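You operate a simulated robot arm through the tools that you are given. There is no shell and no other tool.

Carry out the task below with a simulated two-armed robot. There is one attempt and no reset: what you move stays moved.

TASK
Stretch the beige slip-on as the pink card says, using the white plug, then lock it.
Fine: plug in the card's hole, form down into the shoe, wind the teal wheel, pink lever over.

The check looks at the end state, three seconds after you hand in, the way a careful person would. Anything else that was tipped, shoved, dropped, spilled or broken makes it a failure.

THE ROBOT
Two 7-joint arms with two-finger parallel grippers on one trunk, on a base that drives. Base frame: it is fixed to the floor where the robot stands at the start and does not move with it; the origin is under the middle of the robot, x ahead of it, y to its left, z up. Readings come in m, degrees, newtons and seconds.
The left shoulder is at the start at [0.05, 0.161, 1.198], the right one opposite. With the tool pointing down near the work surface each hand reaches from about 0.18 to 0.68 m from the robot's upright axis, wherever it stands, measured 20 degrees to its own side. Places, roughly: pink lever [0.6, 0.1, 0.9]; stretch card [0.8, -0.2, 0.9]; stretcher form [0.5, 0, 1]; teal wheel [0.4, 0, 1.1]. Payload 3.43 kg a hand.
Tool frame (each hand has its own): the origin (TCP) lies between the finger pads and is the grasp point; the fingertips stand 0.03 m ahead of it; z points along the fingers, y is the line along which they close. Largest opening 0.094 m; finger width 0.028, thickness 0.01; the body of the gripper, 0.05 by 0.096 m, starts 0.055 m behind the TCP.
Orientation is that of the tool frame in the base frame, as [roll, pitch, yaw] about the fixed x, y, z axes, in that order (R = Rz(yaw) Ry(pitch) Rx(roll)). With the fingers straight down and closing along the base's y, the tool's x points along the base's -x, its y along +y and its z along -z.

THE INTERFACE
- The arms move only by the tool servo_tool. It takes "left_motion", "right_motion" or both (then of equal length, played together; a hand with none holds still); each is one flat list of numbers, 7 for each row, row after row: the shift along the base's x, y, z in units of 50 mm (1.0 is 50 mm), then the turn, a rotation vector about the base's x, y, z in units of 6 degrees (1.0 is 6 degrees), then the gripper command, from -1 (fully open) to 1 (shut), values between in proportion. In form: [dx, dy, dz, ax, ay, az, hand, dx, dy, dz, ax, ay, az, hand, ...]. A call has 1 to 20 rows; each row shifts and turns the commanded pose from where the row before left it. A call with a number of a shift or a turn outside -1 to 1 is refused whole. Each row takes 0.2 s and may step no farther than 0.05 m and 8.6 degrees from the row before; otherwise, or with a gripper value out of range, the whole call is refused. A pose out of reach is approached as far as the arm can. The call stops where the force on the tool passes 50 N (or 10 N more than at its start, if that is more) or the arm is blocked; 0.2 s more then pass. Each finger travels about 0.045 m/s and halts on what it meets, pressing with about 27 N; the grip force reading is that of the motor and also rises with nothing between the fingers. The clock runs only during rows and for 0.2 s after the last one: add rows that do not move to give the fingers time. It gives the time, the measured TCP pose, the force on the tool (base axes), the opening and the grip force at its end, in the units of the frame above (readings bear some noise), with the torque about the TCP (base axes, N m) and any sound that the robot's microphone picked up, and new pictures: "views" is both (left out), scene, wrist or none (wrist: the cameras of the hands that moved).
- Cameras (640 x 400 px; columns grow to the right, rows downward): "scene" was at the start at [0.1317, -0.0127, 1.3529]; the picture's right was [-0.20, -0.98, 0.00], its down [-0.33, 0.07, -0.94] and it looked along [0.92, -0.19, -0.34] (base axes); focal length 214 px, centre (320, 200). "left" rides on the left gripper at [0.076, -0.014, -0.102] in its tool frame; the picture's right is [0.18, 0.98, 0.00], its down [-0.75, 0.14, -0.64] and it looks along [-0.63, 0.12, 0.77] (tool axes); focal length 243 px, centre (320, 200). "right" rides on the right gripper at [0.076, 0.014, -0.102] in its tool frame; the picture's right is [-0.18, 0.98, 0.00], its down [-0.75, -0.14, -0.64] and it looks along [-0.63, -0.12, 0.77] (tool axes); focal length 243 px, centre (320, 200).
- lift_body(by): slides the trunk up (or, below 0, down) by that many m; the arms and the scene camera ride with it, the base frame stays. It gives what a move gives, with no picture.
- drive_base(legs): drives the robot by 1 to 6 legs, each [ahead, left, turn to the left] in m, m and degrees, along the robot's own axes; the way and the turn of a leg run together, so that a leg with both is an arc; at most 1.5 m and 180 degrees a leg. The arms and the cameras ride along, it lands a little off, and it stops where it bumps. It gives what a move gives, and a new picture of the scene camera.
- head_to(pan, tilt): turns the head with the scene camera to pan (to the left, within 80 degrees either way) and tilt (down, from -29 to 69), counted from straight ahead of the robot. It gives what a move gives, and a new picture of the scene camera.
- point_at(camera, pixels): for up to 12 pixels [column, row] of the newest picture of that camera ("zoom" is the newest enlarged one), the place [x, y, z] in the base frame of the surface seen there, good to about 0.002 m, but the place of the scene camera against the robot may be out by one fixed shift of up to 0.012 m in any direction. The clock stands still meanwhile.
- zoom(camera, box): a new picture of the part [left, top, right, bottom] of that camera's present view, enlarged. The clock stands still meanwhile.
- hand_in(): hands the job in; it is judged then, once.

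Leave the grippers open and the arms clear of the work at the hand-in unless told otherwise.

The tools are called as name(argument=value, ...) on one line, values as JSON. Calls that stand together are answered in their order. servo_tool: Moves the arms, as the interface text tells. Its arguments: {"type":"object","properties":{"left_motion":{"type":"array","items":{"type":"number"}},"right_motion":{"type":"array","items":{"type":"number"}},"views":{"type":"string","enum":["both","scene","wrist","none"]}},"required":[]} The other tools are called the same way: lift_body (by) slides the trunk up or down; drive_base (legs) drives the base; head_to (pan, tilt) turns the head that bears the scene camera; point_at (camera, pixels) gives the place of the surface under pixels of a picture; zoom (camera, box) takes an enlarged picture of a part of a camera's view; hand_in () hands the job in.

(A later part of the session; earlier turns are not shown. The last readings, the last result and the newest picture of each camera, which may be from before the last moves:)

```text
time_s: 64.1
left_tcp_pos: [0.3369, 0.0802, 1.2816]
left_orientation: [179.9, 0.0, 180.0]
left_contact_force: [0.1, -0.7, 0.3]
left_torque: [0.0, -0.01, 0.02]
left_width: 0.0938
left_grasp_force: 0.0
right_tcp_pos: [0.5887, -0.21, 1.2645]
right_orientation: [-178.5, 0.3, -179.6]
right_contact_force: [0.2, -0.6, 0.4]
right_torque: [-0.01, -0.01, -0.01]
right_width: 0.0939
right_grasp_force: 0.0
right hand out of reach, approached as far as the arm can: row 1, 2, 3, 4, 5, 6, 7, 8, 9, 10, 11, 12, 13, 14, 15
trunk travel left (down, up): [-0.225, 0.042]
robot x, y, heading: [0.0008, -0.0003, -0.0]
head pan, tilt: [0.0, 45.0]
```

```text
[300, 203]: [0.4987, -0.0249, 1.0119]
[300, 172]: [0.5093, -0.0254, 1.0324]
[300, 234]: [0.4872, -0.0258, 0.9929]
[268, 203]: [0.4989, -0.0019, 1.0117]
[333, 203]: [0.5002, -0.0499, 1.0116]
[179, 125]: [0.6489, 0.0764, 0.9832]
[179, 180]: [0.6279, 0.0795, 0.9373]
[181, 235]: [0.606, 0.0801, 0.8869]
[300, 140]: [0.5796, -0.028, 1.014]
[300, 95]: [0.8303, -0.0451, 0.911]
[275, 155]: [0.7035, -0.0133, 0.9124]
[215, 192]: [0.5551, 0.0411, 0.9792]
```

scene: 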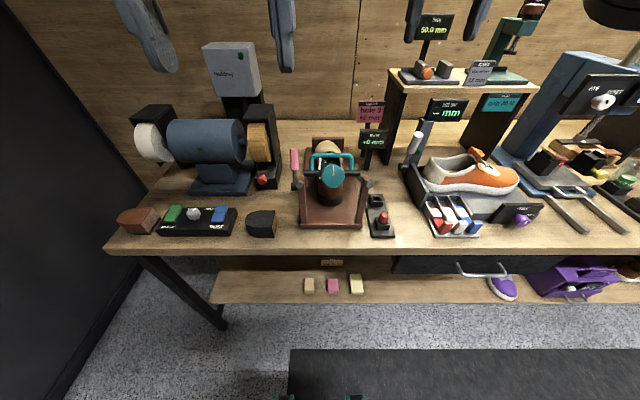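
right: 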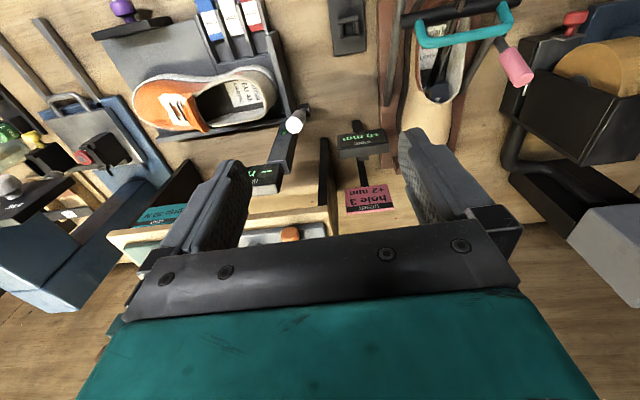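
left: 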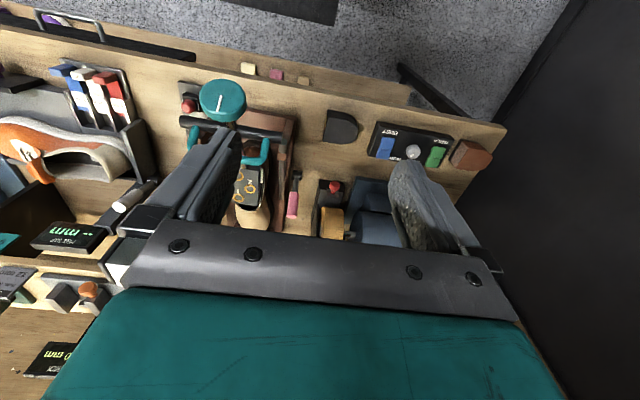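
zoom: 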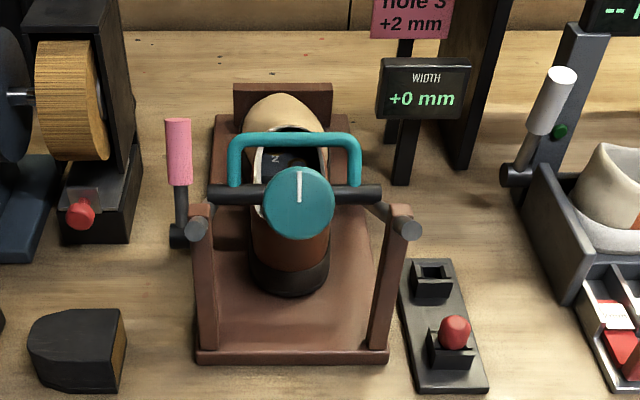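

Wheel face centre (corrected with the wrist camera offset) ≈ [0.502, -0.033, 1.005], tilted ~30°. The left hand is free: I'll pitch it 60° so its fingers point along the wheel axis, staying well short of the wheel, and see if that's reachable.

servo_tool(left_motion=[0, -0.2, 0, 0, -1, 0, -1, 0, -0.2, 0, 0, -1, 0, -1, 0, -0.2, 0, 0, -1, 0, -1, 0, -0.2, -0.1, 0, -1, 0, -1, 0, -0.2, -0.2, 0, -1, 0, -1, 0, -0.2, -0.2, 0, -1, 0, -1, 0.1, -0.2, -0.3, 0, -1, 0, -1, 0.1, -0.2, -0.3, 0, -1, 0, -1, 0.1, -0.2, -0.3, 0, -1, 0, -1, 0.1, -0.2, -0.3, 0, -1, 0, -1], views="both")

```text
time_s: 65.2
left_tcp_pos: [0.3757, 0.0477, 1.2996]
left_orientation: [-173.0, 20.8, -168.2]
left_contact_force: [-0.7, 0.1, -0.2]
left_torque: [-0.05, 0.03, 0.0]
left_width: 0.0938
left_grasp_force: 0.0
right_tcp_pos: [0.5907, -0.209, 1.2646]
right_orientation: [-178.5, 0.2, -179.8]
right_contact_force: [0.4, -0.3, 0.5]
right_torque: [-0.02, 0.02, 0.01]
right_width: 0.0937
right_grasp_force: 0.1
trunk travel left (down, up): [-0.225, 0.042]
robot x, y, heading: [-0.0044, -0.0044, -0.0]
head pan, tilt: [0.0, 45.0]
stopped in row 5 (left hand): the arm was blocked; the commanded pose is now the measured one
```

scene: 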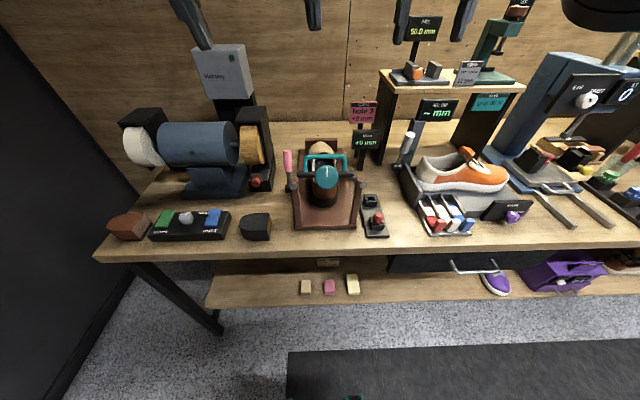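
left: 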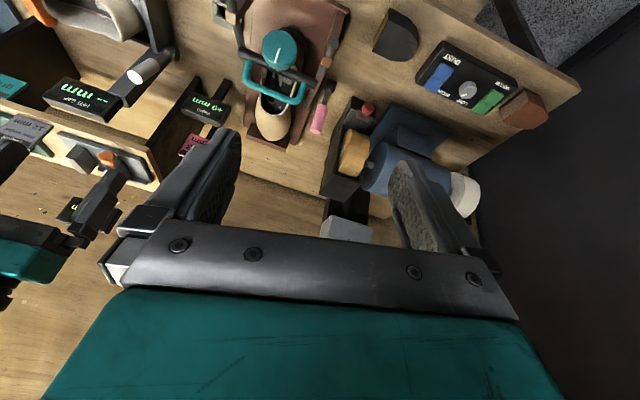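

The left arm was blocked (probably its forearm against the head, too close to the trunk). Move the left hand back away to the left/forward, undoing the tilt.

servo_tool(left_motion=[0.1, 0.5, -0.1, 0, 0, 0, -1, 0.1, 0.5, -0.1, 0, 0, 0, -1, 0.1, 0.5, -0.1, 0, 0, 0, -1, 0.1, 0.3, -0.1, 0, 0, 0, -1], views="both")

```text
time_s: 66.2
left_tcp_pos: [0.3942, 0.1365, 1.2795]
left_orientation: [-173.2, 20.9, -168.5]
left_contact_force: [0.2, 0.8, 0.2]
left_torque: [0.03, 0.02, -0.01]
left_width: 0.0941
left_grasp_force: 0.1
right_tcp_pos: [0.5896, -0.2077, 1.2637]
right_orientation: [-178.6, 0.2, -179.7]
right_contact_force: [0.4, 0.5, 0.6]
right_torque: [0.02, 0.0, 0.0]
right_width: 0.094
right_grasp_force: 0.1
trunk travel left (down, up): [-0.225, 0.042]
robot x, y, heading: [0.0052, -0.0005, 0.3]
head pan, tilt: [0.0, 45.0]
```

scene: 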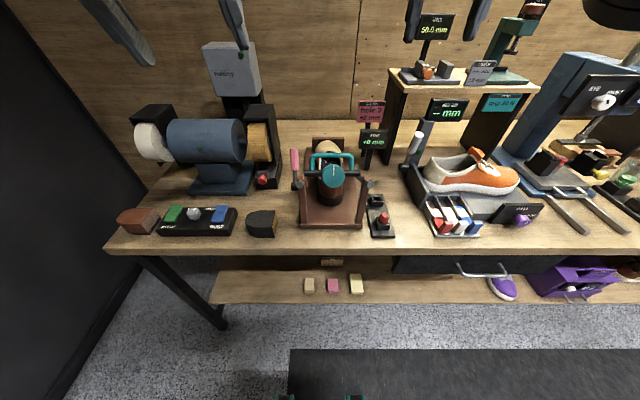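
left: 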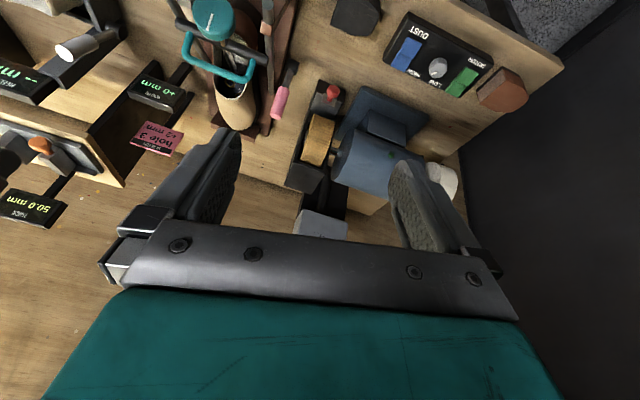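

Head is clear again. Drive back 0.15 m so the hand has room behind the wheel.

drive_base(legs=[[-0.15, 0, 0]])

```text
time_s: 67.6
left_tcp_pos: [0.2447, 0.1366, 1.2796]
left_orientation: [-173.1, 20.9, -168.5]
left_contact_force: [-0.1, 0.1, 0.2]
left_torque: [-0.02, -0.01, -0.04]
left_width: 0.0943
left_grasp_force: 0.0
right_tcp_pos: [0.4405, -0.209, 1.2658]
right_orientation: [-178.5, 0.4, -179.9]
right_contact_force: [0.3, 0.2, -0.8]
right_torque: [-0.04, -0.02, 0.0]
right_width: 0.0939
right_grasp_force: 0.0
trunk travel left (down, up): [-0.225, 0.042]
robot x, y, heading: [-0.1482, 0.0013, 0.0]
head pan, tilt: [0.0, 45.0]
```

scene: 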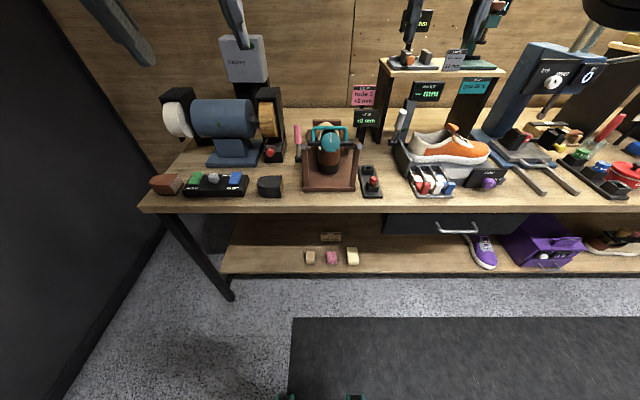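

Now bring the left hand forward and pitch it so its fingers point along the wheel axis (down 30°), stopping ~10 cm short of the wheel.

servo_tool(left_motion=[0.4, 0, -0.2, 0, 0, 0, -1, 0.4, 0, -0.2, 0, 0, 0, -1, 0.4, 0, -0.2, 0, 0, 0, -1, 0.4, 0, -0.2, 0, 0, 0, -1, 0.2, -0.4, -0.46, 0.194, -0.8, -0.133, -1, 0.2, -0.4, -0.46, 0.194, -0.8, -0.133, -1, 0.2, -0.4, -0.46, 0.194, -0.8, -0.133, -1, 0.2, -0.4, -0.46, 0.194, -0.8, -0.133, -1, 0.2, -0.4, -0.46, 0.194, -0.8, -0.133, -1, 0.2, -0.4, -0.46, 0.194, -0.8, -0.133, -1, 0.2, -0.4, -0.46, 0.194, -0.8, -0.133, -1, 0.2, -0.4, -0.46, 0.194, -0.8, -0.133, -1], views="both")

```text
time_s: 70.2
left_tcp_pos: [0.4067, -0.0249, 1.0565]
left_orientation: [180.0, 60.2, 179.9]
left_contact_force: [1.2, 0.8, -0.3]
left_torque: [0.01, -0.03, -0.02]
left_width: 0.0941
left_grasp_force: 0.1
right_tcp_pos: [0.4419, -0.2107, 1.2659]
right_orientation: [-178.5, 0.2, -179.7]
right_contact_force: [0.5, 0.2, -0.2]
right_torque: [-0.03, 0.02, 0.0]
right_width: 0.094
right_grasp_force: 0.1
trunk travel left (down, up): [-0.225, 0.042]
robot x, y, heading: [-0.1491, -0.0008, 0.1]
head pan, tilt: [0.0, 45.0]
```

scene: 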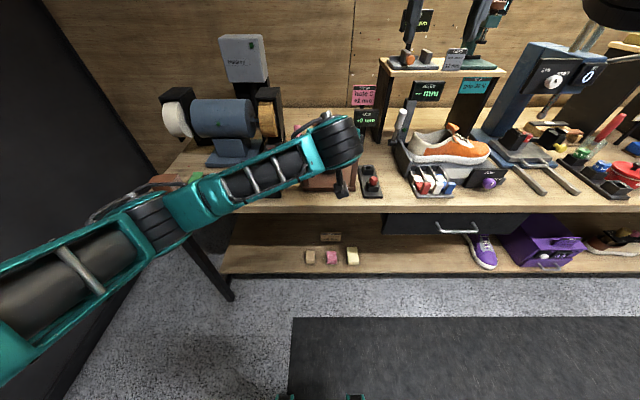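
left: 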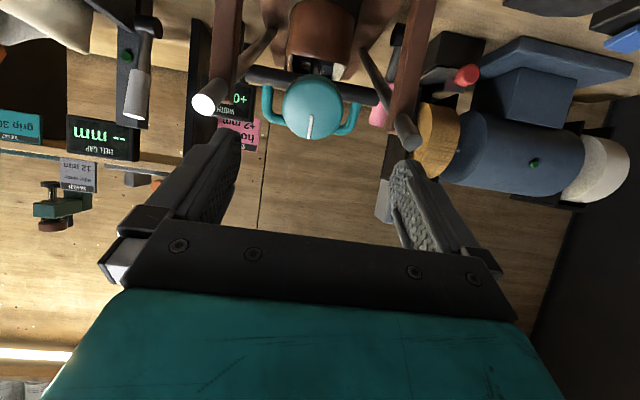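

Orientation good. Wheel at left-image (312,105), rod ends at (203,102) and (405,130). Measure them.

point_at(camera="left", pixels=[[312, 106], [312, 80], [312, 133], [285, 106], [340, 106], [203, 102], [407, 130], [225, 40], [415, 80], [250, 75], [375, 95]])

zoom(camera="left", box=[180, 0, 440, 170])

```text
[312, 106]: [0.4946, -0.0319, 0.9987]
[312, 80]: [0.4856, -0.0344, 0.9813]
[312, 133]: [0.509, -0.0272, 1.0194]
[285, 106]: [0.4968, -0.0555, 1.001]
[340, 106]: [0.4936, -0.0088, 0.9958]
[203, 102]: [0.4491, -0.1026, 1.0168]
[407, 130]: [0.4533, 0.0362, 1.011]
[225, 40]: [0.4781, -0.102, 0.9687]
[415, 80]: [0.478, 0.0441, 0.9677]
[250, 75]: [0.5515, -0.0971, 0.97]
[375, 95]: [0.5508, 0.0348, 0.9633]
```

```text
2.35 times, centred on (310, 85) of left
```

zoom: 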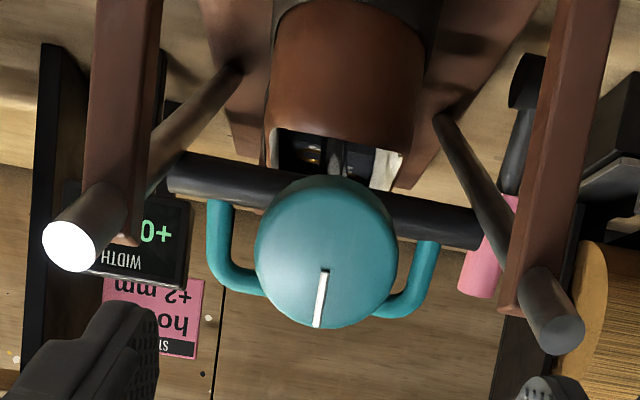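

Wheel centre ≈ [0.4965, -0.032, 1.0005], axis ~31.5° down, radius ~27 mm; rod ends are ±69 mm to the sides. Narrow the opening to ~66 mm, align on the axis, then advance.

servo_tool(left_motion=[0.09, -0.14, -0.07, 0, 0.25, 0, -0.4, 0, 0, 0, 0, 0, 0, -0.4, 0.34, 0, -0.209, 0, 0, 0, -0.4, 0.34, 0, -0.209, 0, 0, 0, -0.4, 0, 0, 0, 0, 0, 0, -0.4], views="wrist")

zoom(camera="left", box=[180, 40, 460, 220])

```text
time_s: 71.4
left_tcp_pos: [0.4434, -0.0306, 1.0296]
left_orientation: [179.9, 58.5, 180.0]
left_contact_force: [-0.4, 0.2, -0.8]
left_torque: [-0.03, 0.02, 0.03]
left_width: 0.0657
left_grasp_force: 0.1
right_tcp_pos: [0.441, -0.2095, 1.2638]
right_orientation: [-178.5, 0.2, -179.8]
right_contact_force: [-0.5, 1.0, -0.3]
right_torque: [0.02, 0.02, 0.03]
right_width: 0.0939
right_grasp_force: 0.0
trunk travel left (down, up): [-0.225, 0.042]
robot x, y, heading: [-0.1484, 0.0023, -0.0]
head pan, tilt: [0.0, 45.0]
```

left: 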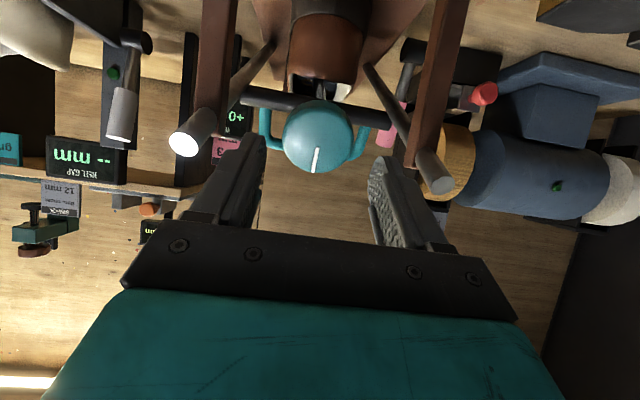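

```text
2.22 times, centred on (320, 130) of left
```

zoom: 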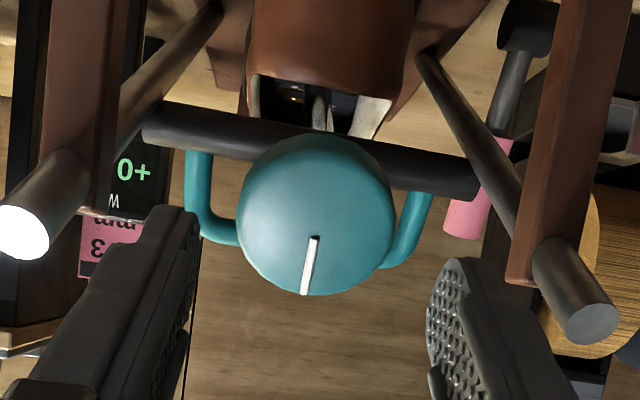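

Wheel is centred between the fingers. Check the centre once more before advancing.

point_at(camera="zoom", pixels=[[316, 217], [316, 150], [316, 285], [245, 217], [388, 217], [255, 90], [390, 250], [316, 165]])

```text
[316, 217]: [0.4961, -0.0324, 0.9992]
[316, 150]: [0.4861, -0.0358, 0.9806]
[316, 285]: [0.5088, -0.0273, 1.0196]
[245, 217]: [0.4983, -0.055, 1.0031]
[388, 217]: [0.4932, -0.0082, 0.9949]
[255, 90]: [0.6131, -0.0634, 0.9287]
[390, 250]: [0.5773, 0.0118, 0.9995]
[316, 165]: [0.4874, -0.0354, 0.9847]
```

Advance ~47 mm along the axis so the fingertips straddle the wheel rim.

servo_tool(left_motion=[0.28, -0.02, -0.15, 0, 0, 0, -0.4, 0.28, 0, -0.15, 0, 0, 0, -0.4, 0.27, 0, -0.14, 0, 0, 0, -0.4, 0, 0, 0, 0, 0, 0, -0.4], views="wrist")

zoom(camera="left", box=[180, 60, 460, 240])

```text
time_s: 72.4
left_tcp_pos: [0.4862, -0.0342, 1.0098]
left_orientation: [-180.0, 58.6, 180.0]
left_contact_force: [0.6, 0.5, 0.1]
left_torque: [0.01, -0.02, -0.02]
left_width: 0.066
left_grasp_force: 0.1
right_tcp_pos: [0.4405, -0.209, 1.2658]
right_orientation: [-178.5, 0.2, -179.8]
right_contact_force: [-1.3, -0.3, -0.1]
right_torque: [0.03, 0.01, 0.0]
right_width: 0.0941
right_grasp_force: 0.1
trunk travel left (down, up): [-0.225, 0.042]
robot x, y, heading: [-0.1471, 0.0027, 0.0]
head pan, tilt: [0.0, 45.0]
```

left: 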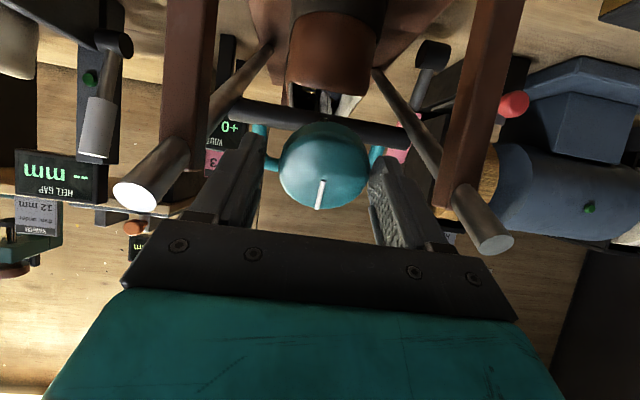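

```text
2.22 times, centred on (320, 150) of left
```

zoom: 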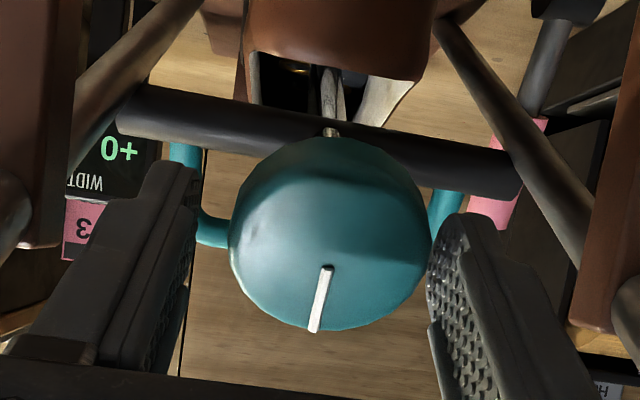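

Wheel is ~2 mm left (+y) and ~4 mm lower than the finger centre. Shift accordingly and close on the rim.

servo_tool(left_motion=[-0.04, 0.045, -0.07, 0, 0, 0, -0.4, 0, 0, 0, 0, 0, 0, -0.4, 0, 0, 0, 0, 0, 0, 0.2, 0, 0, 0, 0, 0, 0, 0.2], views="wrist")

zoom(camera="left", box=[180, 60, 460, 240])

```text
time_s: 73.4
left_tcp_pos: [0.4853, -0.0318, 1.0054]
left_orientation: [179.9, 58.6, -180.0]
left_contact_force: [1.5, 0.9, 0.5]
left_torque: [0.07, -0.02, 0.09]
left_width: 0.0535
left_grasp_force: 37.0
right_tcp_pos: [0.4409, -0.2092, 1.2647]
right_orientation: [-178.5, 0.2, -179.8]
right_contact_force: [0.6, 0.3, 0.6]
right_torque: [-0.03, 0.01, -0.03]
right_width: 0.0941
right_grasp_force: 0.1
trunk travel left (down, up): [-0.225, 0.042]
robot x, y, heading: [-0.1477, -0.0007, 0.1]
head pan, tilt: [0.0, 45.0]
```

left: 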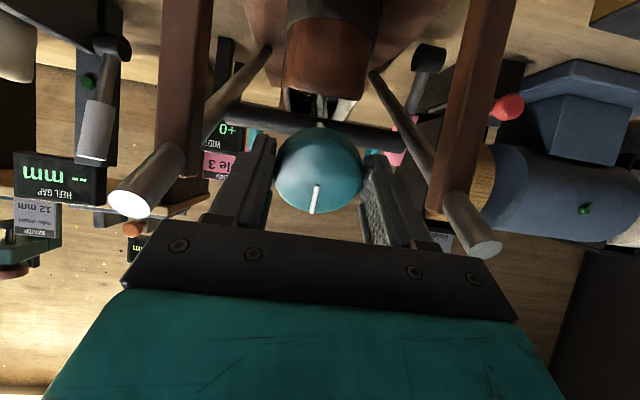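

```text
2.22 times, centred on (320, 150) of left
```

zoom: 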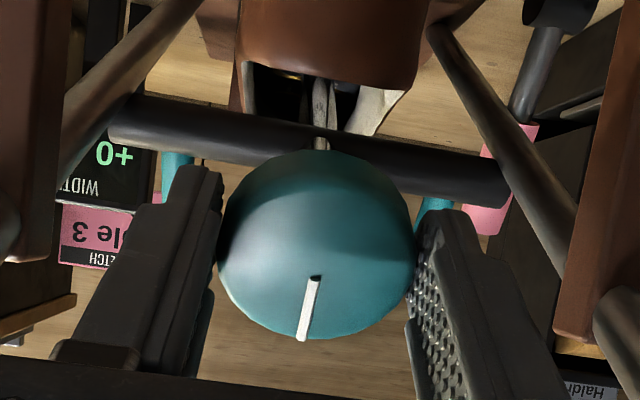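

Gripped at 53.5 mm. Turn clockwise (seen from the robot) about the wheel axis by 24° and read the display.

servo_tool(left_motion=[0, 0, 0, 0.852, 0, -0.523, 0.5, 0, 0, 0, 0.852, 0, -0.523, 0.5, 0, 0, 0, 0.852, 0, -0.523, 0.5, 0, 0, 0, 0.852, 0, -0.523, 0.5, 0, 0, 0, 0, 0, 0, 0.5], views="both")

zoom(camera="scene", box=[270, 80, 400, 200])

zoom(camera="left", box=[180, 60, 460, 240])

```text
time_s: 74.6
left_tcp_pos: [0.484, -0.0278, 1.0062]
left_orientation: [146.0, 51.3, 139.4]
left_contact_force: [3.2, 7.0, 5.6]
left_torque: [-0.11, 0.02, -0.11]
left_width: 0.0529
left_grasp_force: 45.2
right_tcp_pos: [0.4411, -0.2081, 1.2659]
right_orientation: [-178.5, 0.2, -179.7]
right_contact_force: [-0.2, 0.6, -1.2]
right_torque: [0.01, 0.02, 0.01]
right_width: 0.0937
right_grasp_force: 0.1
trunk travel left (down, up): [-0.225, 0.042]
robot x, y, heading: [-0.1492, -0.0032, -0.2]
head pan, tilt: [0.0, 45.0]
```

scene: 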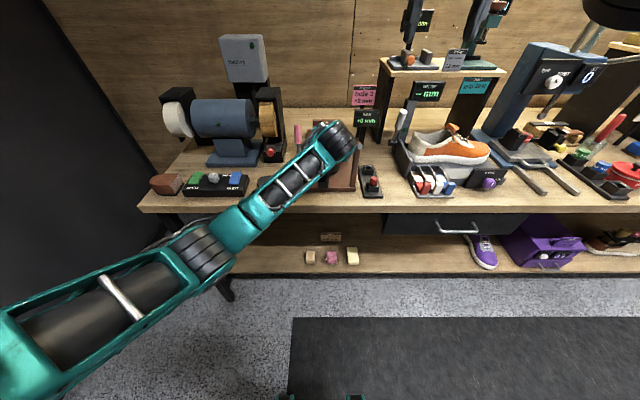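
left: 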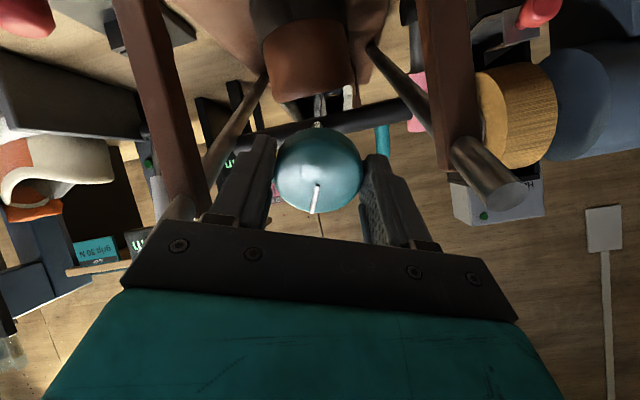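

```text
3.33 times, centred on (335, 140) of scene
```

zoom: 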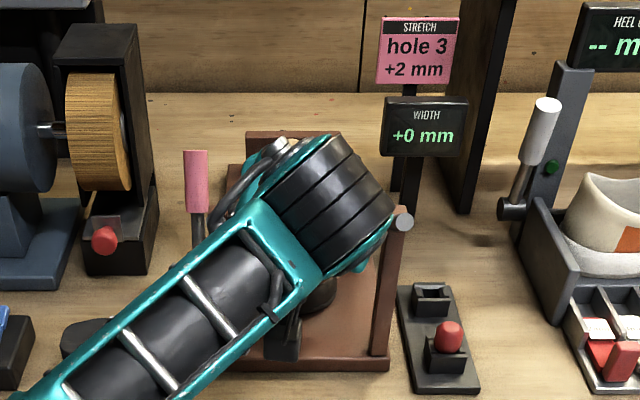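

```text
2.22 times, centred on (320, 150) of left
```

zoom: 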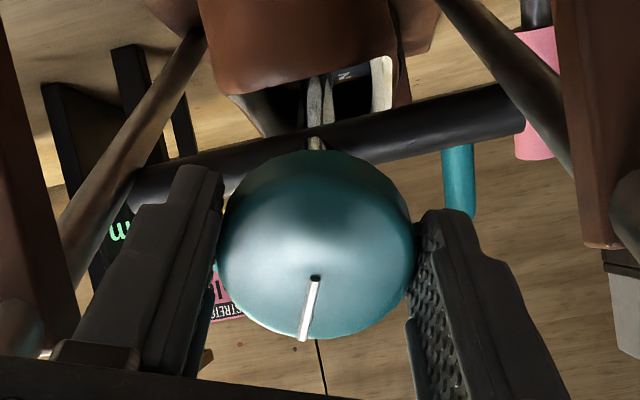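

The wheel turns with the hand; display still +0. Continue 48° more clockwise.

servo_tool(left_motion=[0, 0, 0, 0.852, 0, -0.523, 0.5, 0, 0, 0, 0.852, 0, -0.523, 0.5, 0, 0, 0, 0.852, 0, -0.523, 0.5, 0, 0, 0, 0.852, 0, -0.523, 0.5, 0, 0, 0, 0.852, 0, -0.523, 0.5, 0, 0, 0, 0.852, 0, -0.523, 0.5, 0, 0, 0, 0.852, 0, -0.523, 0.5, 0, 0, 0, 0.852, 0, -0.523, 0.5, 0, 0, 0, 0, 0, 0, 0.5], views="both")

zoom(camera="scene", box=[270, 80, 400, 200])

```text
time_s: 76.6
left_tcp_pos: [0.4849, -0.0247, 1.0091]
left_orientation: [122.2, 15.3, 99.7]
left_contact_force: [14.8, 19.1, 17.4]
left_torque: [-0.05, -0.28, 0.17]
left_width: 0.0534
left_grasp_force: 45.0
right_tcp_pos: [0.4411, -0.2074, 1.265]
right_orientation: [-178.4, 0.1, -179.8]
right_contact_force: [0.6, 0.6, -0.1]
right_torque: [-0.04, 0.03, 0.02]
right_width: 0.094
right_grasp_force: 0.1
trunk travel left (down, up): [-0.225, 0.042]
robot x, y, heading: [-0.1443, 0.003, 0.1]
head pan, tilt: [0.0, 45.0]
```

scene: 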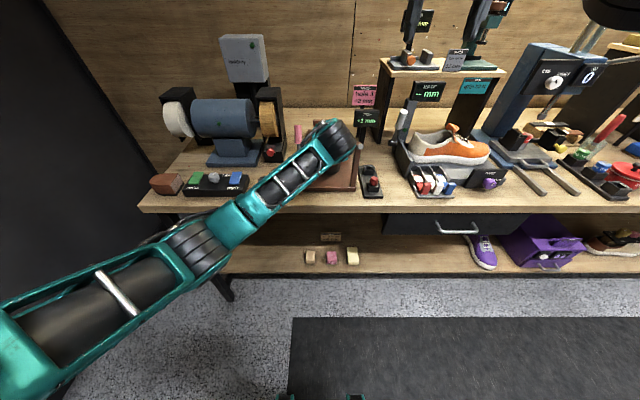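
left: 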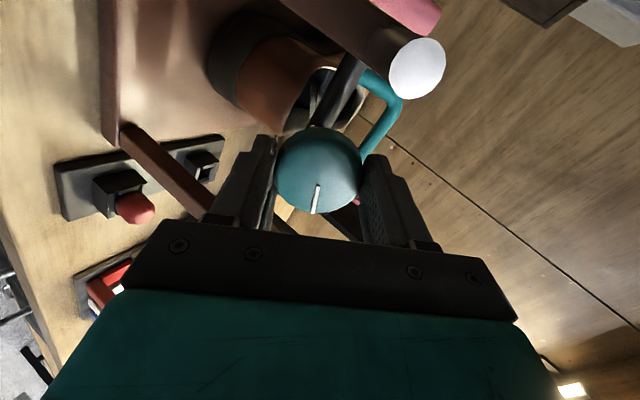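

```text
3.33 times, centred on (335, 140) of scene
```

zoom: 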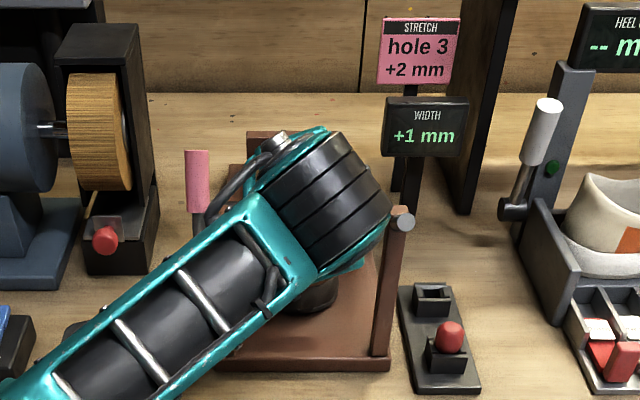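

Display +1 mm after 72°. Side force has built up (axis slightly off), so I shift the hand 3 mm with the force, then turn another 24°.

servo_tool(left_motion=[0.03, 0.06, 0.05, 0, 0, 0, 0.5, 0, 0, 0, 0.852, 0, -0.523, 0.5, 0, 0, 0, 0.852, 0, -0.523, 0.5, 0, 0, 0, 0.852, 0, -0.523, 0.5, 0, 0, 0, 0.852, 0, -0.523, 0.5, 0, 0, 0, 0, 0, 0, 0.5], views="both")

zoom(camera="scene", box=[270, 80, 400, 200])

```text
time_s: 78.0
left_tcp_pos: [0.4857, -0.0258, 1.0119]
left_orientation: [121.2, -5.1, 86.9]
left_contact_force: [15.1, 7.9, 18.7]
left_torque: [-0.24, -0.39, -0.1]
left_width: 0.0531
left_grasp_force: 45.2
right_tcp_pos: [0.4415, -0.208, 1.2652]
right_orientation: [-178.5, 0.2, -179.8]
right_contact_force: [1.3, -0.2, -0.4]
right_torque: [0.01, -0.03, -0.03]
right_width: 0.0939
right_grasp_force: 0.1
trunk travel left (down, up): [-0.225, 0.042]
robot x, y, heading: [-0.1488, -0.0007, 0.0]
head pan, tilt: [0.0, 45.0]
```

scene: 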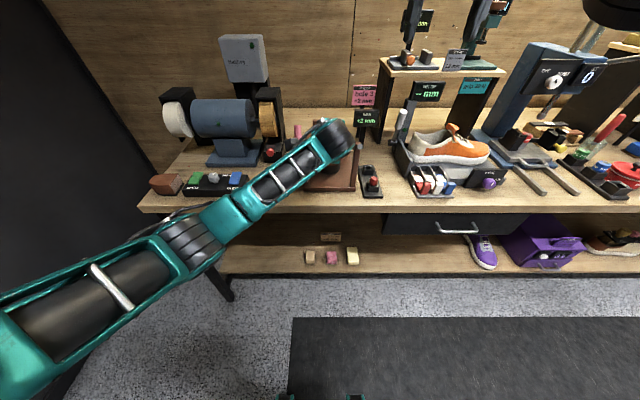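
left: 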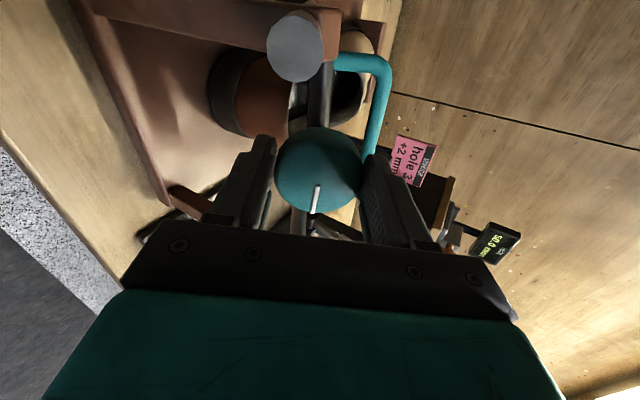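

```text
3.33 times, centred on (335, 140) of scene
```

zoom: 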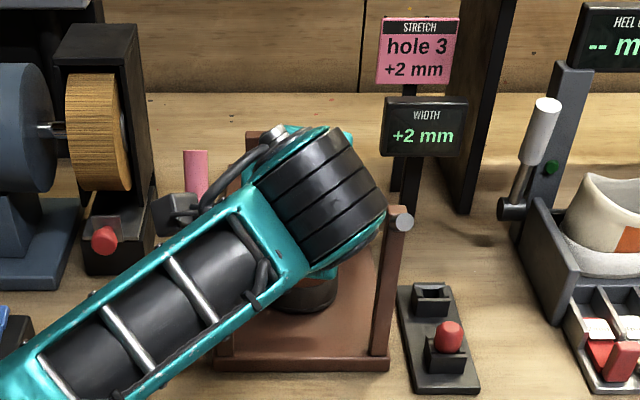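

Display reads +2 mm at 96°. To sit in the middle of the +2 range I want to know the switching points; turn back in 6° steps and read (first −6°).

servo_tool(left_motion=[0.02, 0.02, 0.04, -0.852, 0, 0.523, 0.5, 0, 0, 0, 0, 0, 0, 0.5], views="scene")

zoom(camera="scene", box=[340, 80, 390, 130])

servo_tool(left_motion=[0, 0, 0, -0.852, 0, 0.523, 0.5, 0, 0, 0, 0, 0, 0, 0.5], views="scene")

zoom(camera="scene", box=[340, 80, 390, 130])

```text
time_s: 78.6
left_tcp_pos: [0.4862, -0.0257, 1.0112]
left_orientation: [121.4, 0.2, 90.0]
left_contact_force: [7.7, 5.8, 9.5]
left_torque: [0.23, -0.88, 0.51]
left_width: 0.0533
left_grasp_force: 45.0
right_tcp_pos: [0.4408, -0.2095, 1.2661]
right_orientation: [-178.5, 0.3, -179.8]
right_contact_force: [-0.4, 0.2, -0.6]
right_torque: [0.0, -0.01, -0.02]
right_width: 0.0942
right_grasp_force: 0.0
trunk travel left (down, up): [-0.225, 0.042]
robot x, y, heading: [-0.1515, -0.0021, -0.1]
head pan, tilt: [0.0, 45.0]
```

scene: 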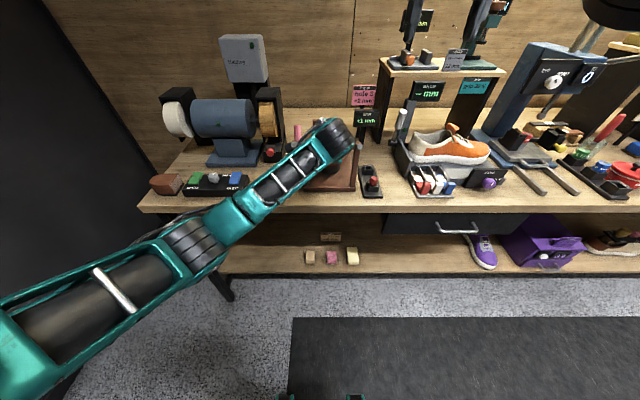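

```text
8.00 times, centred on (365, 105) of scene
```

zoom: 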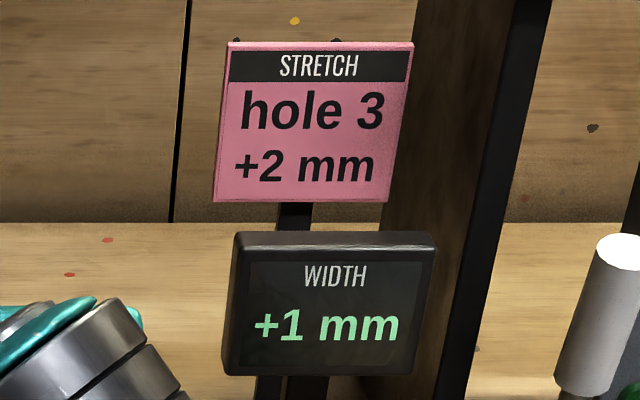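

```text
time_s: 79.2
left_tcp_pos: [0.486, -0.0255, 1.0096]
left_orientation: [121.6, 5.3, 93.1]
left_contact_force: [6.6, 5.2, 8.0]
left_torque: [0.21, -0.49, 0.44]
left_width: 0.053
left_grasp_force: 44.7
right_tcp_pos: [0.4404, -0.2086, 1.2642]
right_orientation: [-178.5, 0.3, -179.8]
right_contact_force: [0.1, -0.7, -1.1]
right_torque: [-0.01, -0.01, -0.01]
right_width: 0.0938
right_grasp_force: 0.1
trunk travel left (down, up): [-0.225, 0.042]
robot x, y, heading: [-0.1511, 0.0035, -0.1]
head pan, tilt: [0.0, 45.0]
```

scene: 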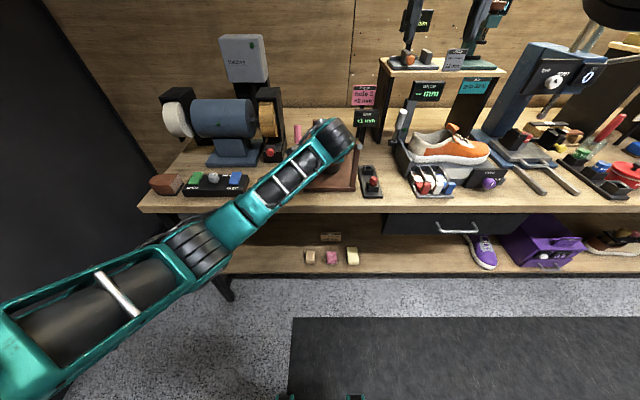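

```text
8.00 times, centred on (365, 105) of scene
```

zoom: 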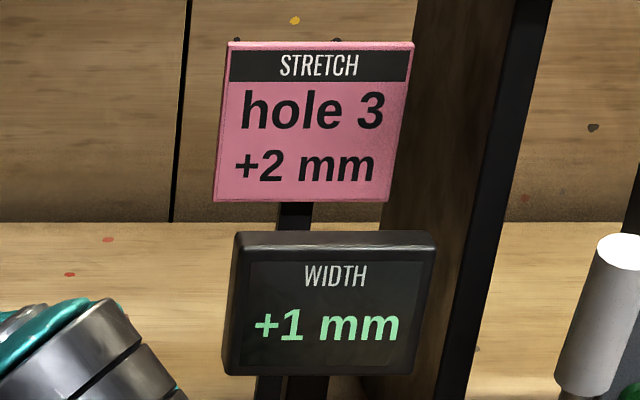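

Switch 1→2 lies at about 90–96°. Turn back to 42° to find the 0→1 switch (30° for rounding, 45° for truncation).

servo_tool(left_motion=[0, 0, 0, -0.852, 0, 0.523, 0.5, 0, 0, 0, -0.852, 0, 0.523, 0.5, -0.02, 0, -0.04, -0.852, 0, 0.523, 0.5, 0, 0, 0, -0.852, 0, 0.523, 0.5, 0, 0, 0, -0.852, 0, 0.523, 0.5, 0, -0.03, 0, -0.852, 0, 0.523, 0.5, 0, 0, 0, -0.852, 0, 0.523, 0.5, 0, 0, 0, 0, 0, 0, 0.5], views="both")

zoom(camera="scene", box=[340, 80, 390, 130])

```text
time_s: 81.0
left_tcp_pos: [0.4849, -0.0264, 1.0072]
left_orientation: [132.7, 39.3, 120.4]
left_contact_force: [-5.4, 0.2, -2.7]
left_torque: [0.01, 0.09, -0.06]
left_width: 0.0528
left_grasp_force: 45.1
right_tcp_pos: [0.4418, -0.2094, 1.2648]
right_orientation: [-178.6, 0.4, -179.8]
right_contact_force: [0.4, 0.4, 0.2]
right_torque: [0.02, -0.03, 0.01]
right_width: 0.0941
right_grasp_force: 0.0
trunk travel left (down, up): [-0.225, 0.042]
robot x, y, heading: [-0.1495, 0.0024, 0.2]
head pan, tilt: [0.0, 45.0]
```

scene: 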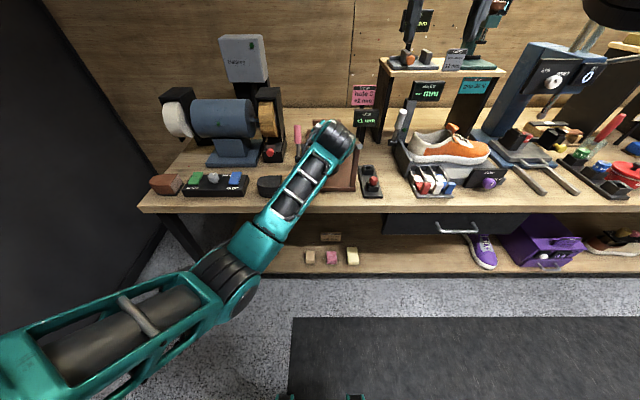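
left: 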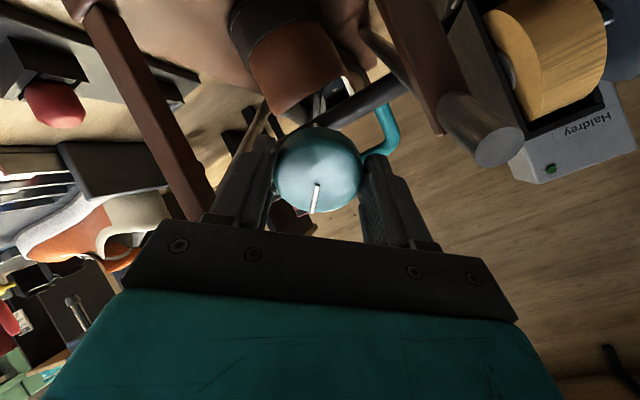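

```text
8.00 times, centred on (365, 105) of scene
```

zoom: 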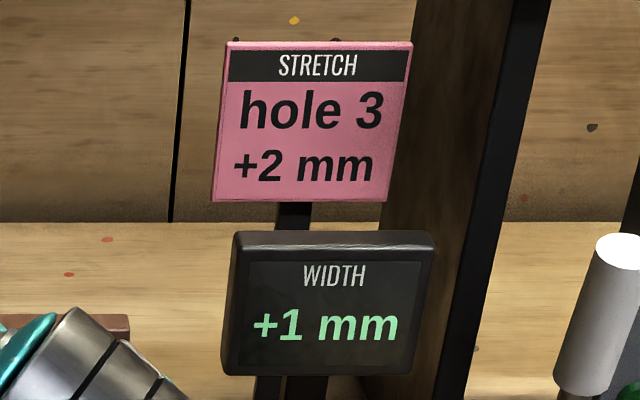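

At 42° it reads +1, so it rounds at 60° per mm: exact +2 is at 120°. Turn forward 78° to 120°, with a small drift correction.

servo_tool(left_motion=[0.004, 0.005, 0.006, 0.852, 0, -0.523, 0.5, 0.004, 0.005, 0.006, 0.852, 0, -0.523, 0.5, 0.004, 0.005, 0.006, 0.852, 0, -0.523, 0.5, 0.004, 0.005, 0.006, 0.852, 0, -0.523, 0.5, 0.004, 0.005, 0.006, 0.852, 0, -0.523, 0.5, 0.004, 0.005, 0.006, 0.852, 0, -0.523, 0.5, 0.004, 0.005, 0.006, 0.852, 0, -0.523, 0.5, 0.004, 0.005, 0.006, 0.852, 0, -0.523, 0.5, 0.004, 0.005, 0.006, 0.852, 0, -0.523, 0.5, 0, 0, 0, 0, 0, 0, 0.5], views="both")

zoom(camera="scene", box=[340, 80, 390, 130])

```text
time_s: 83.2
left_tcp_pos: [0.4875, -0.0261, 1.0096]
left_orientation: [121.6, -5.1, 86.8]
left_contact_force: [-7.6, -0.5, -8.0]
left_torque: [-0.06, 0.33, -0.25]
left_width: 0.0531
left_grasp_force: 45.2
right_tcp_pos: [0.4413, -0.2101, 1.2653]
right_orientation: [-178.5, 0.3, -179.8]
right_contact_force: [0.0, 0.2, -0.2]
right_torque: [-0.01, 0.02, -0.02]
right_width: 0.0941
right_grasp_force: 0.1
trunk travel left (down, up): [-0.225, 0.042]
robot x, y, heading: [-0.1522, -0.0003, -0.1]
head pan, tilt: [0.0, 45.0]
```

scene: 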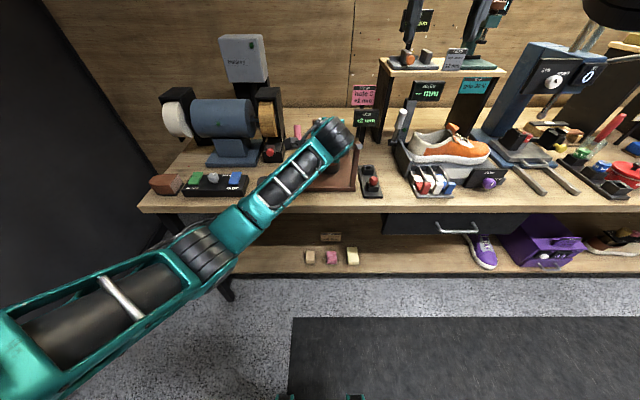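
left: 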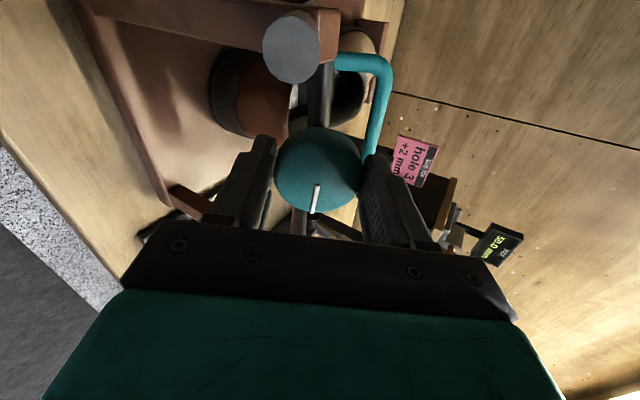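

```text
8.00 times, centred on (365, 105) of scene
```

zoom: 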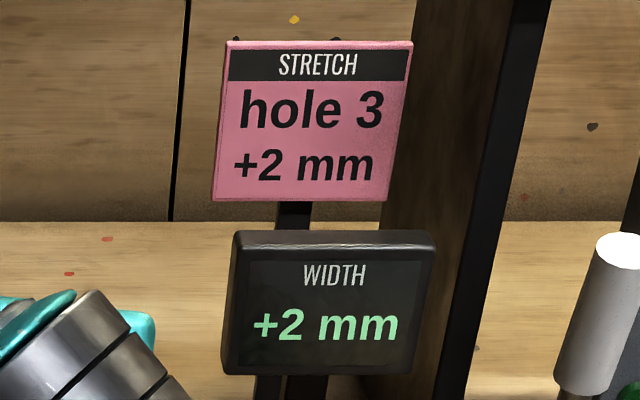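

At 96°, +2. Turn 24° more to about 120°.

servo_tool(left_motion=[0, 0, 0, 0.852, 0, -0.523, 0.5, 0, 0, 0, 0.852, 0, -0.523, 0.5, 0, 0, 0, 0.852, 0, -0.523, 0.5, 0, 0, 0, 0.852, 0, -0.523, 0.5, 0, 0, 0, 0, 0, 0, 0.5], views="both")

zoom(camera="scene", box=[340, 80, 390, 130])

```text
time_s: 84.4
left_tcp_pos: [0.4885, -0.0269, 1.0127]
left_orientation: [125.1, -25.3, 73.0]
left_contact_force: [7.7, -3.2, 2.8]
left_torque: [-0.21, 0.04, -0.23]
left_width: 0.0531
left_grasp_force: 44.7
right_tcp_pos: [0.4431, -0.2101, 1.2647]
right_orientation: [-178.5, 0.3, -179.7]
right_contact_force: [0.4, 0.3, 0.5]
right_torque: [0.0, 0.0, -0.02]
right_width: 0.0939
right_grasp_force: 0.0
trunk travel left (down, up): [-0.225, 0.042]
robot x, y, heading: [-0.1494, 0.0002, -0.2]
head pan, tilt: [0.0, 45.0]
```

scene: 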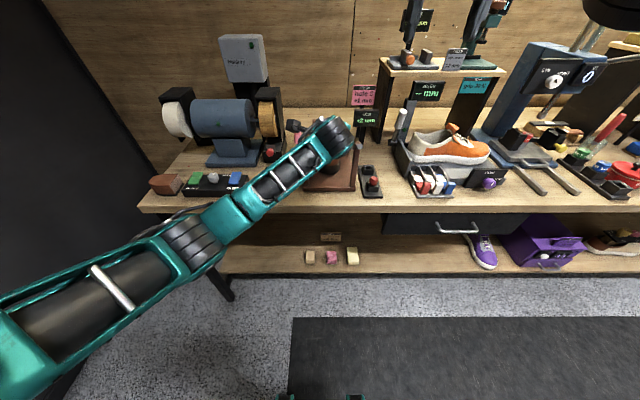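
left: 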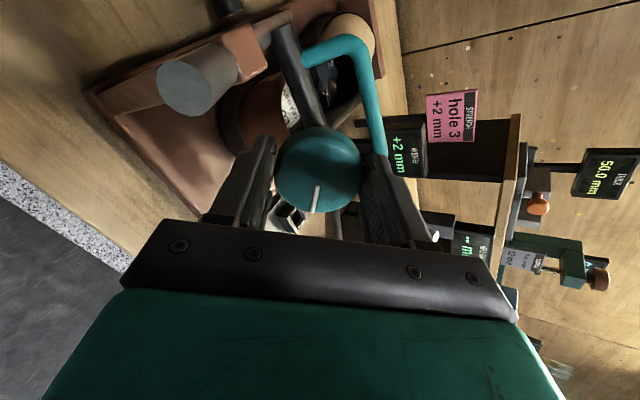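

```text
8.00 times, centred on (365, 105) of scene
```

zoom: 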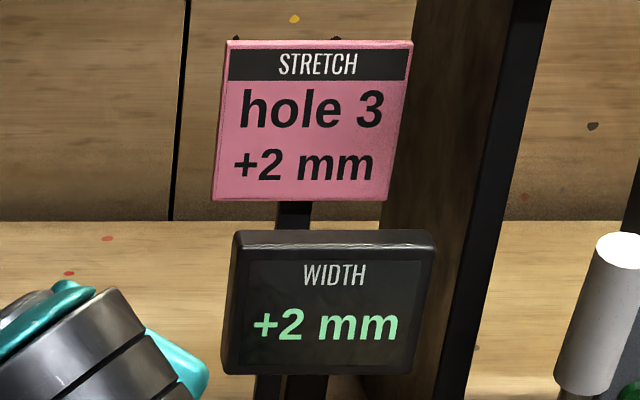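

Hand angle computes to 120.1°, display +2. Open the fingers and back straight out along the axis.

servo_tool(left_motion=[0, 0, 0, 0, 0, 0, 0, 0, 0, 0, 0, 0, 0, -0.4, 0, 0, 0, 0, 0, 0, -0.4, -0.34, 0, 0.209, 0, 0, 0, -0.4, -0.34, 0, 0.209, 0, 0, 0, -0.4, -0.34, 0, 0.209, 0, 0, 0, -0.4, -0.34, 0, 0.209, 0, 0, 0, -0.4, -0.34, 0, 0.209, 0, 0, 0, -0.4], views="both")

zoom(camera="scene", box=[270, 80, 400, 200])

```text
time_s: 86.2
left_tcp_pos: [0.4021, -0.0243, 1.0633]
left_orientation: [125.3, -25.1, 73.1]
left_contact_force: [-0.4, 0.1, 0.3]
left_torque: [0.03, 0.0, 0.02]
left_width: 0.0658
left_grasp_force: 0.0
right_tcp_pos: [0.442, -0.2094, 1.2654]
right_orientation: [-178.5, 0.3, -179.8]
right_contact_force: [0.6, -0.3, 0.5]
right_torque: [0.02, 0.01, 0.0]
right_width: 0.0942
right_grasp_force: 0.0
trunk travel left (down, up): [-0.225, 0.042]
robot x, y, heading: [-0.1463, -0.0012, -0.3]
head pan, tilt: [0.0, 45.0]
```

scene: 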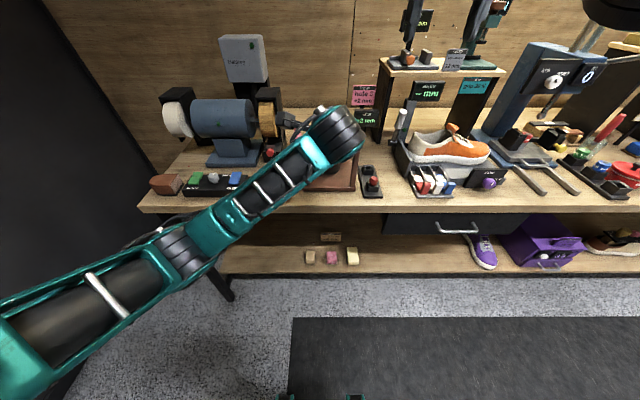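
left: 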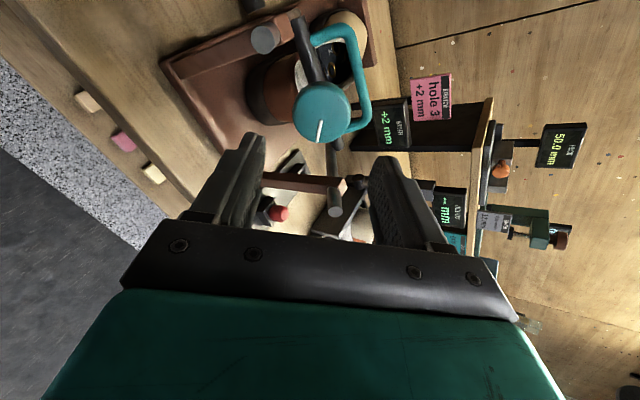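

```text
3.33 times, centred on (335, 140) of scene
```

zoom: 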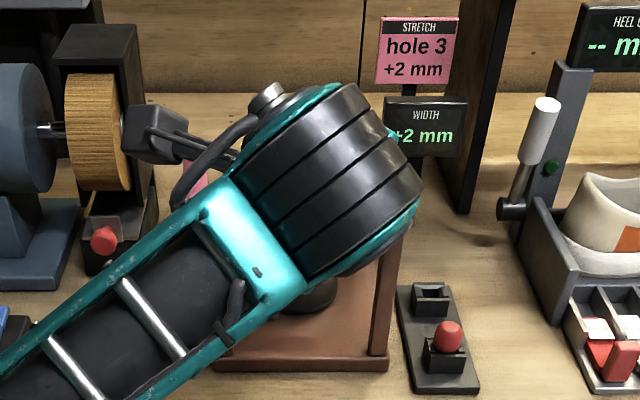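

Display holds +2 mm. Now retreat the left hand upward and bring it to straight-down (yaw +90, closing along x) for the lever.

servo_tool(left_motion=[-0.2, 0, 0.6, 0, 0, 0, -0.4, 0, 0, 0.7, 0, 0, 0, -0.4, 0, 0, 0.7, 0, 0, 0, -0.4, 0, 0.15, 0.3, -0.232, 0.865, 0.413, -0.4, 0, 0.15, 0.3, -0.232, 0.865, 0.413, -0.4, 0, 0.15, 0.3, -0.232, 0.865, 0.413, -0.4, 0, 0.15, 0.3, -0.232, 0.865, 0.413, -0.4, 0, 0.15, 0, -0.232, 0.865, 0.413, -0.4, 0, 0.15, 0, -0.232, 0.865, 0.413, -0.4, 0, 0.15, 0, -0.232, 0.865, 0.413, -0.4, 0, 0.15, 0, -0.232, 0.865, 0.413, -0.4, 0, 0.15, 0, -0.232, 0.865, 0.413, -0.4, 0, 0.15, 0, -0.232, 0.865, 0.413, -0.4, 0, 0.15, 0, -0.232, 0.865, 0.413, -0.4], views="both")

```text
time_s: 89.2
left_tcp_pos: [0.3935, 0.0571, 1.2225]
left_orientation: [-179.9, 0.2, 89.9]
left_contact_force: [1.1, 0.5, 0.7]
left_torque: [-0.01, 0.0, 0.02]
left_width: 0.0656
left_grasp_force: 0.1
right_tcp_pos: [0.4425, -0.2086, 1.2656]
right_orientation: [-178.4, 0.3, -179.8]
right_contact_force: [-0.3, 0.8, 0.5]
right_torque: [0.0, 0.0, -0.01]
right_width: 0.0939
right_grasp_force: 0.2
trunk travel left (down, up): [-0.225, 0.042]
robot x, y, heading: [-0.1501, 0.0046, -0.3]
head pan, tilt: [0.0, 45.0]
```

scene: 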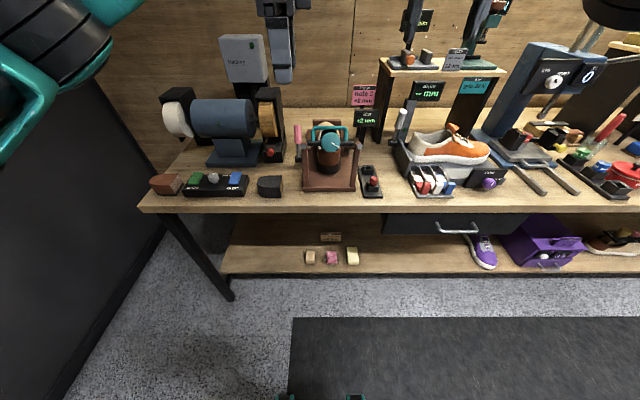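
left: 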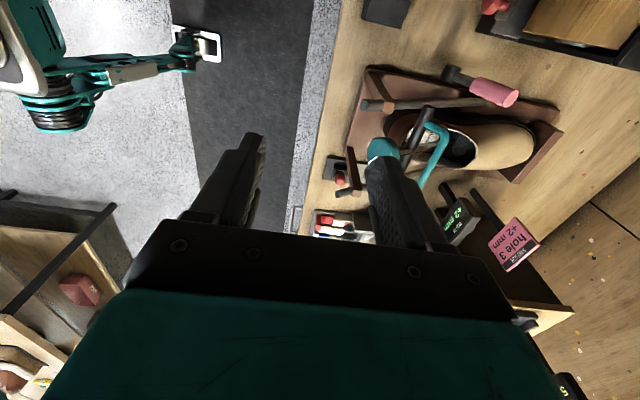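

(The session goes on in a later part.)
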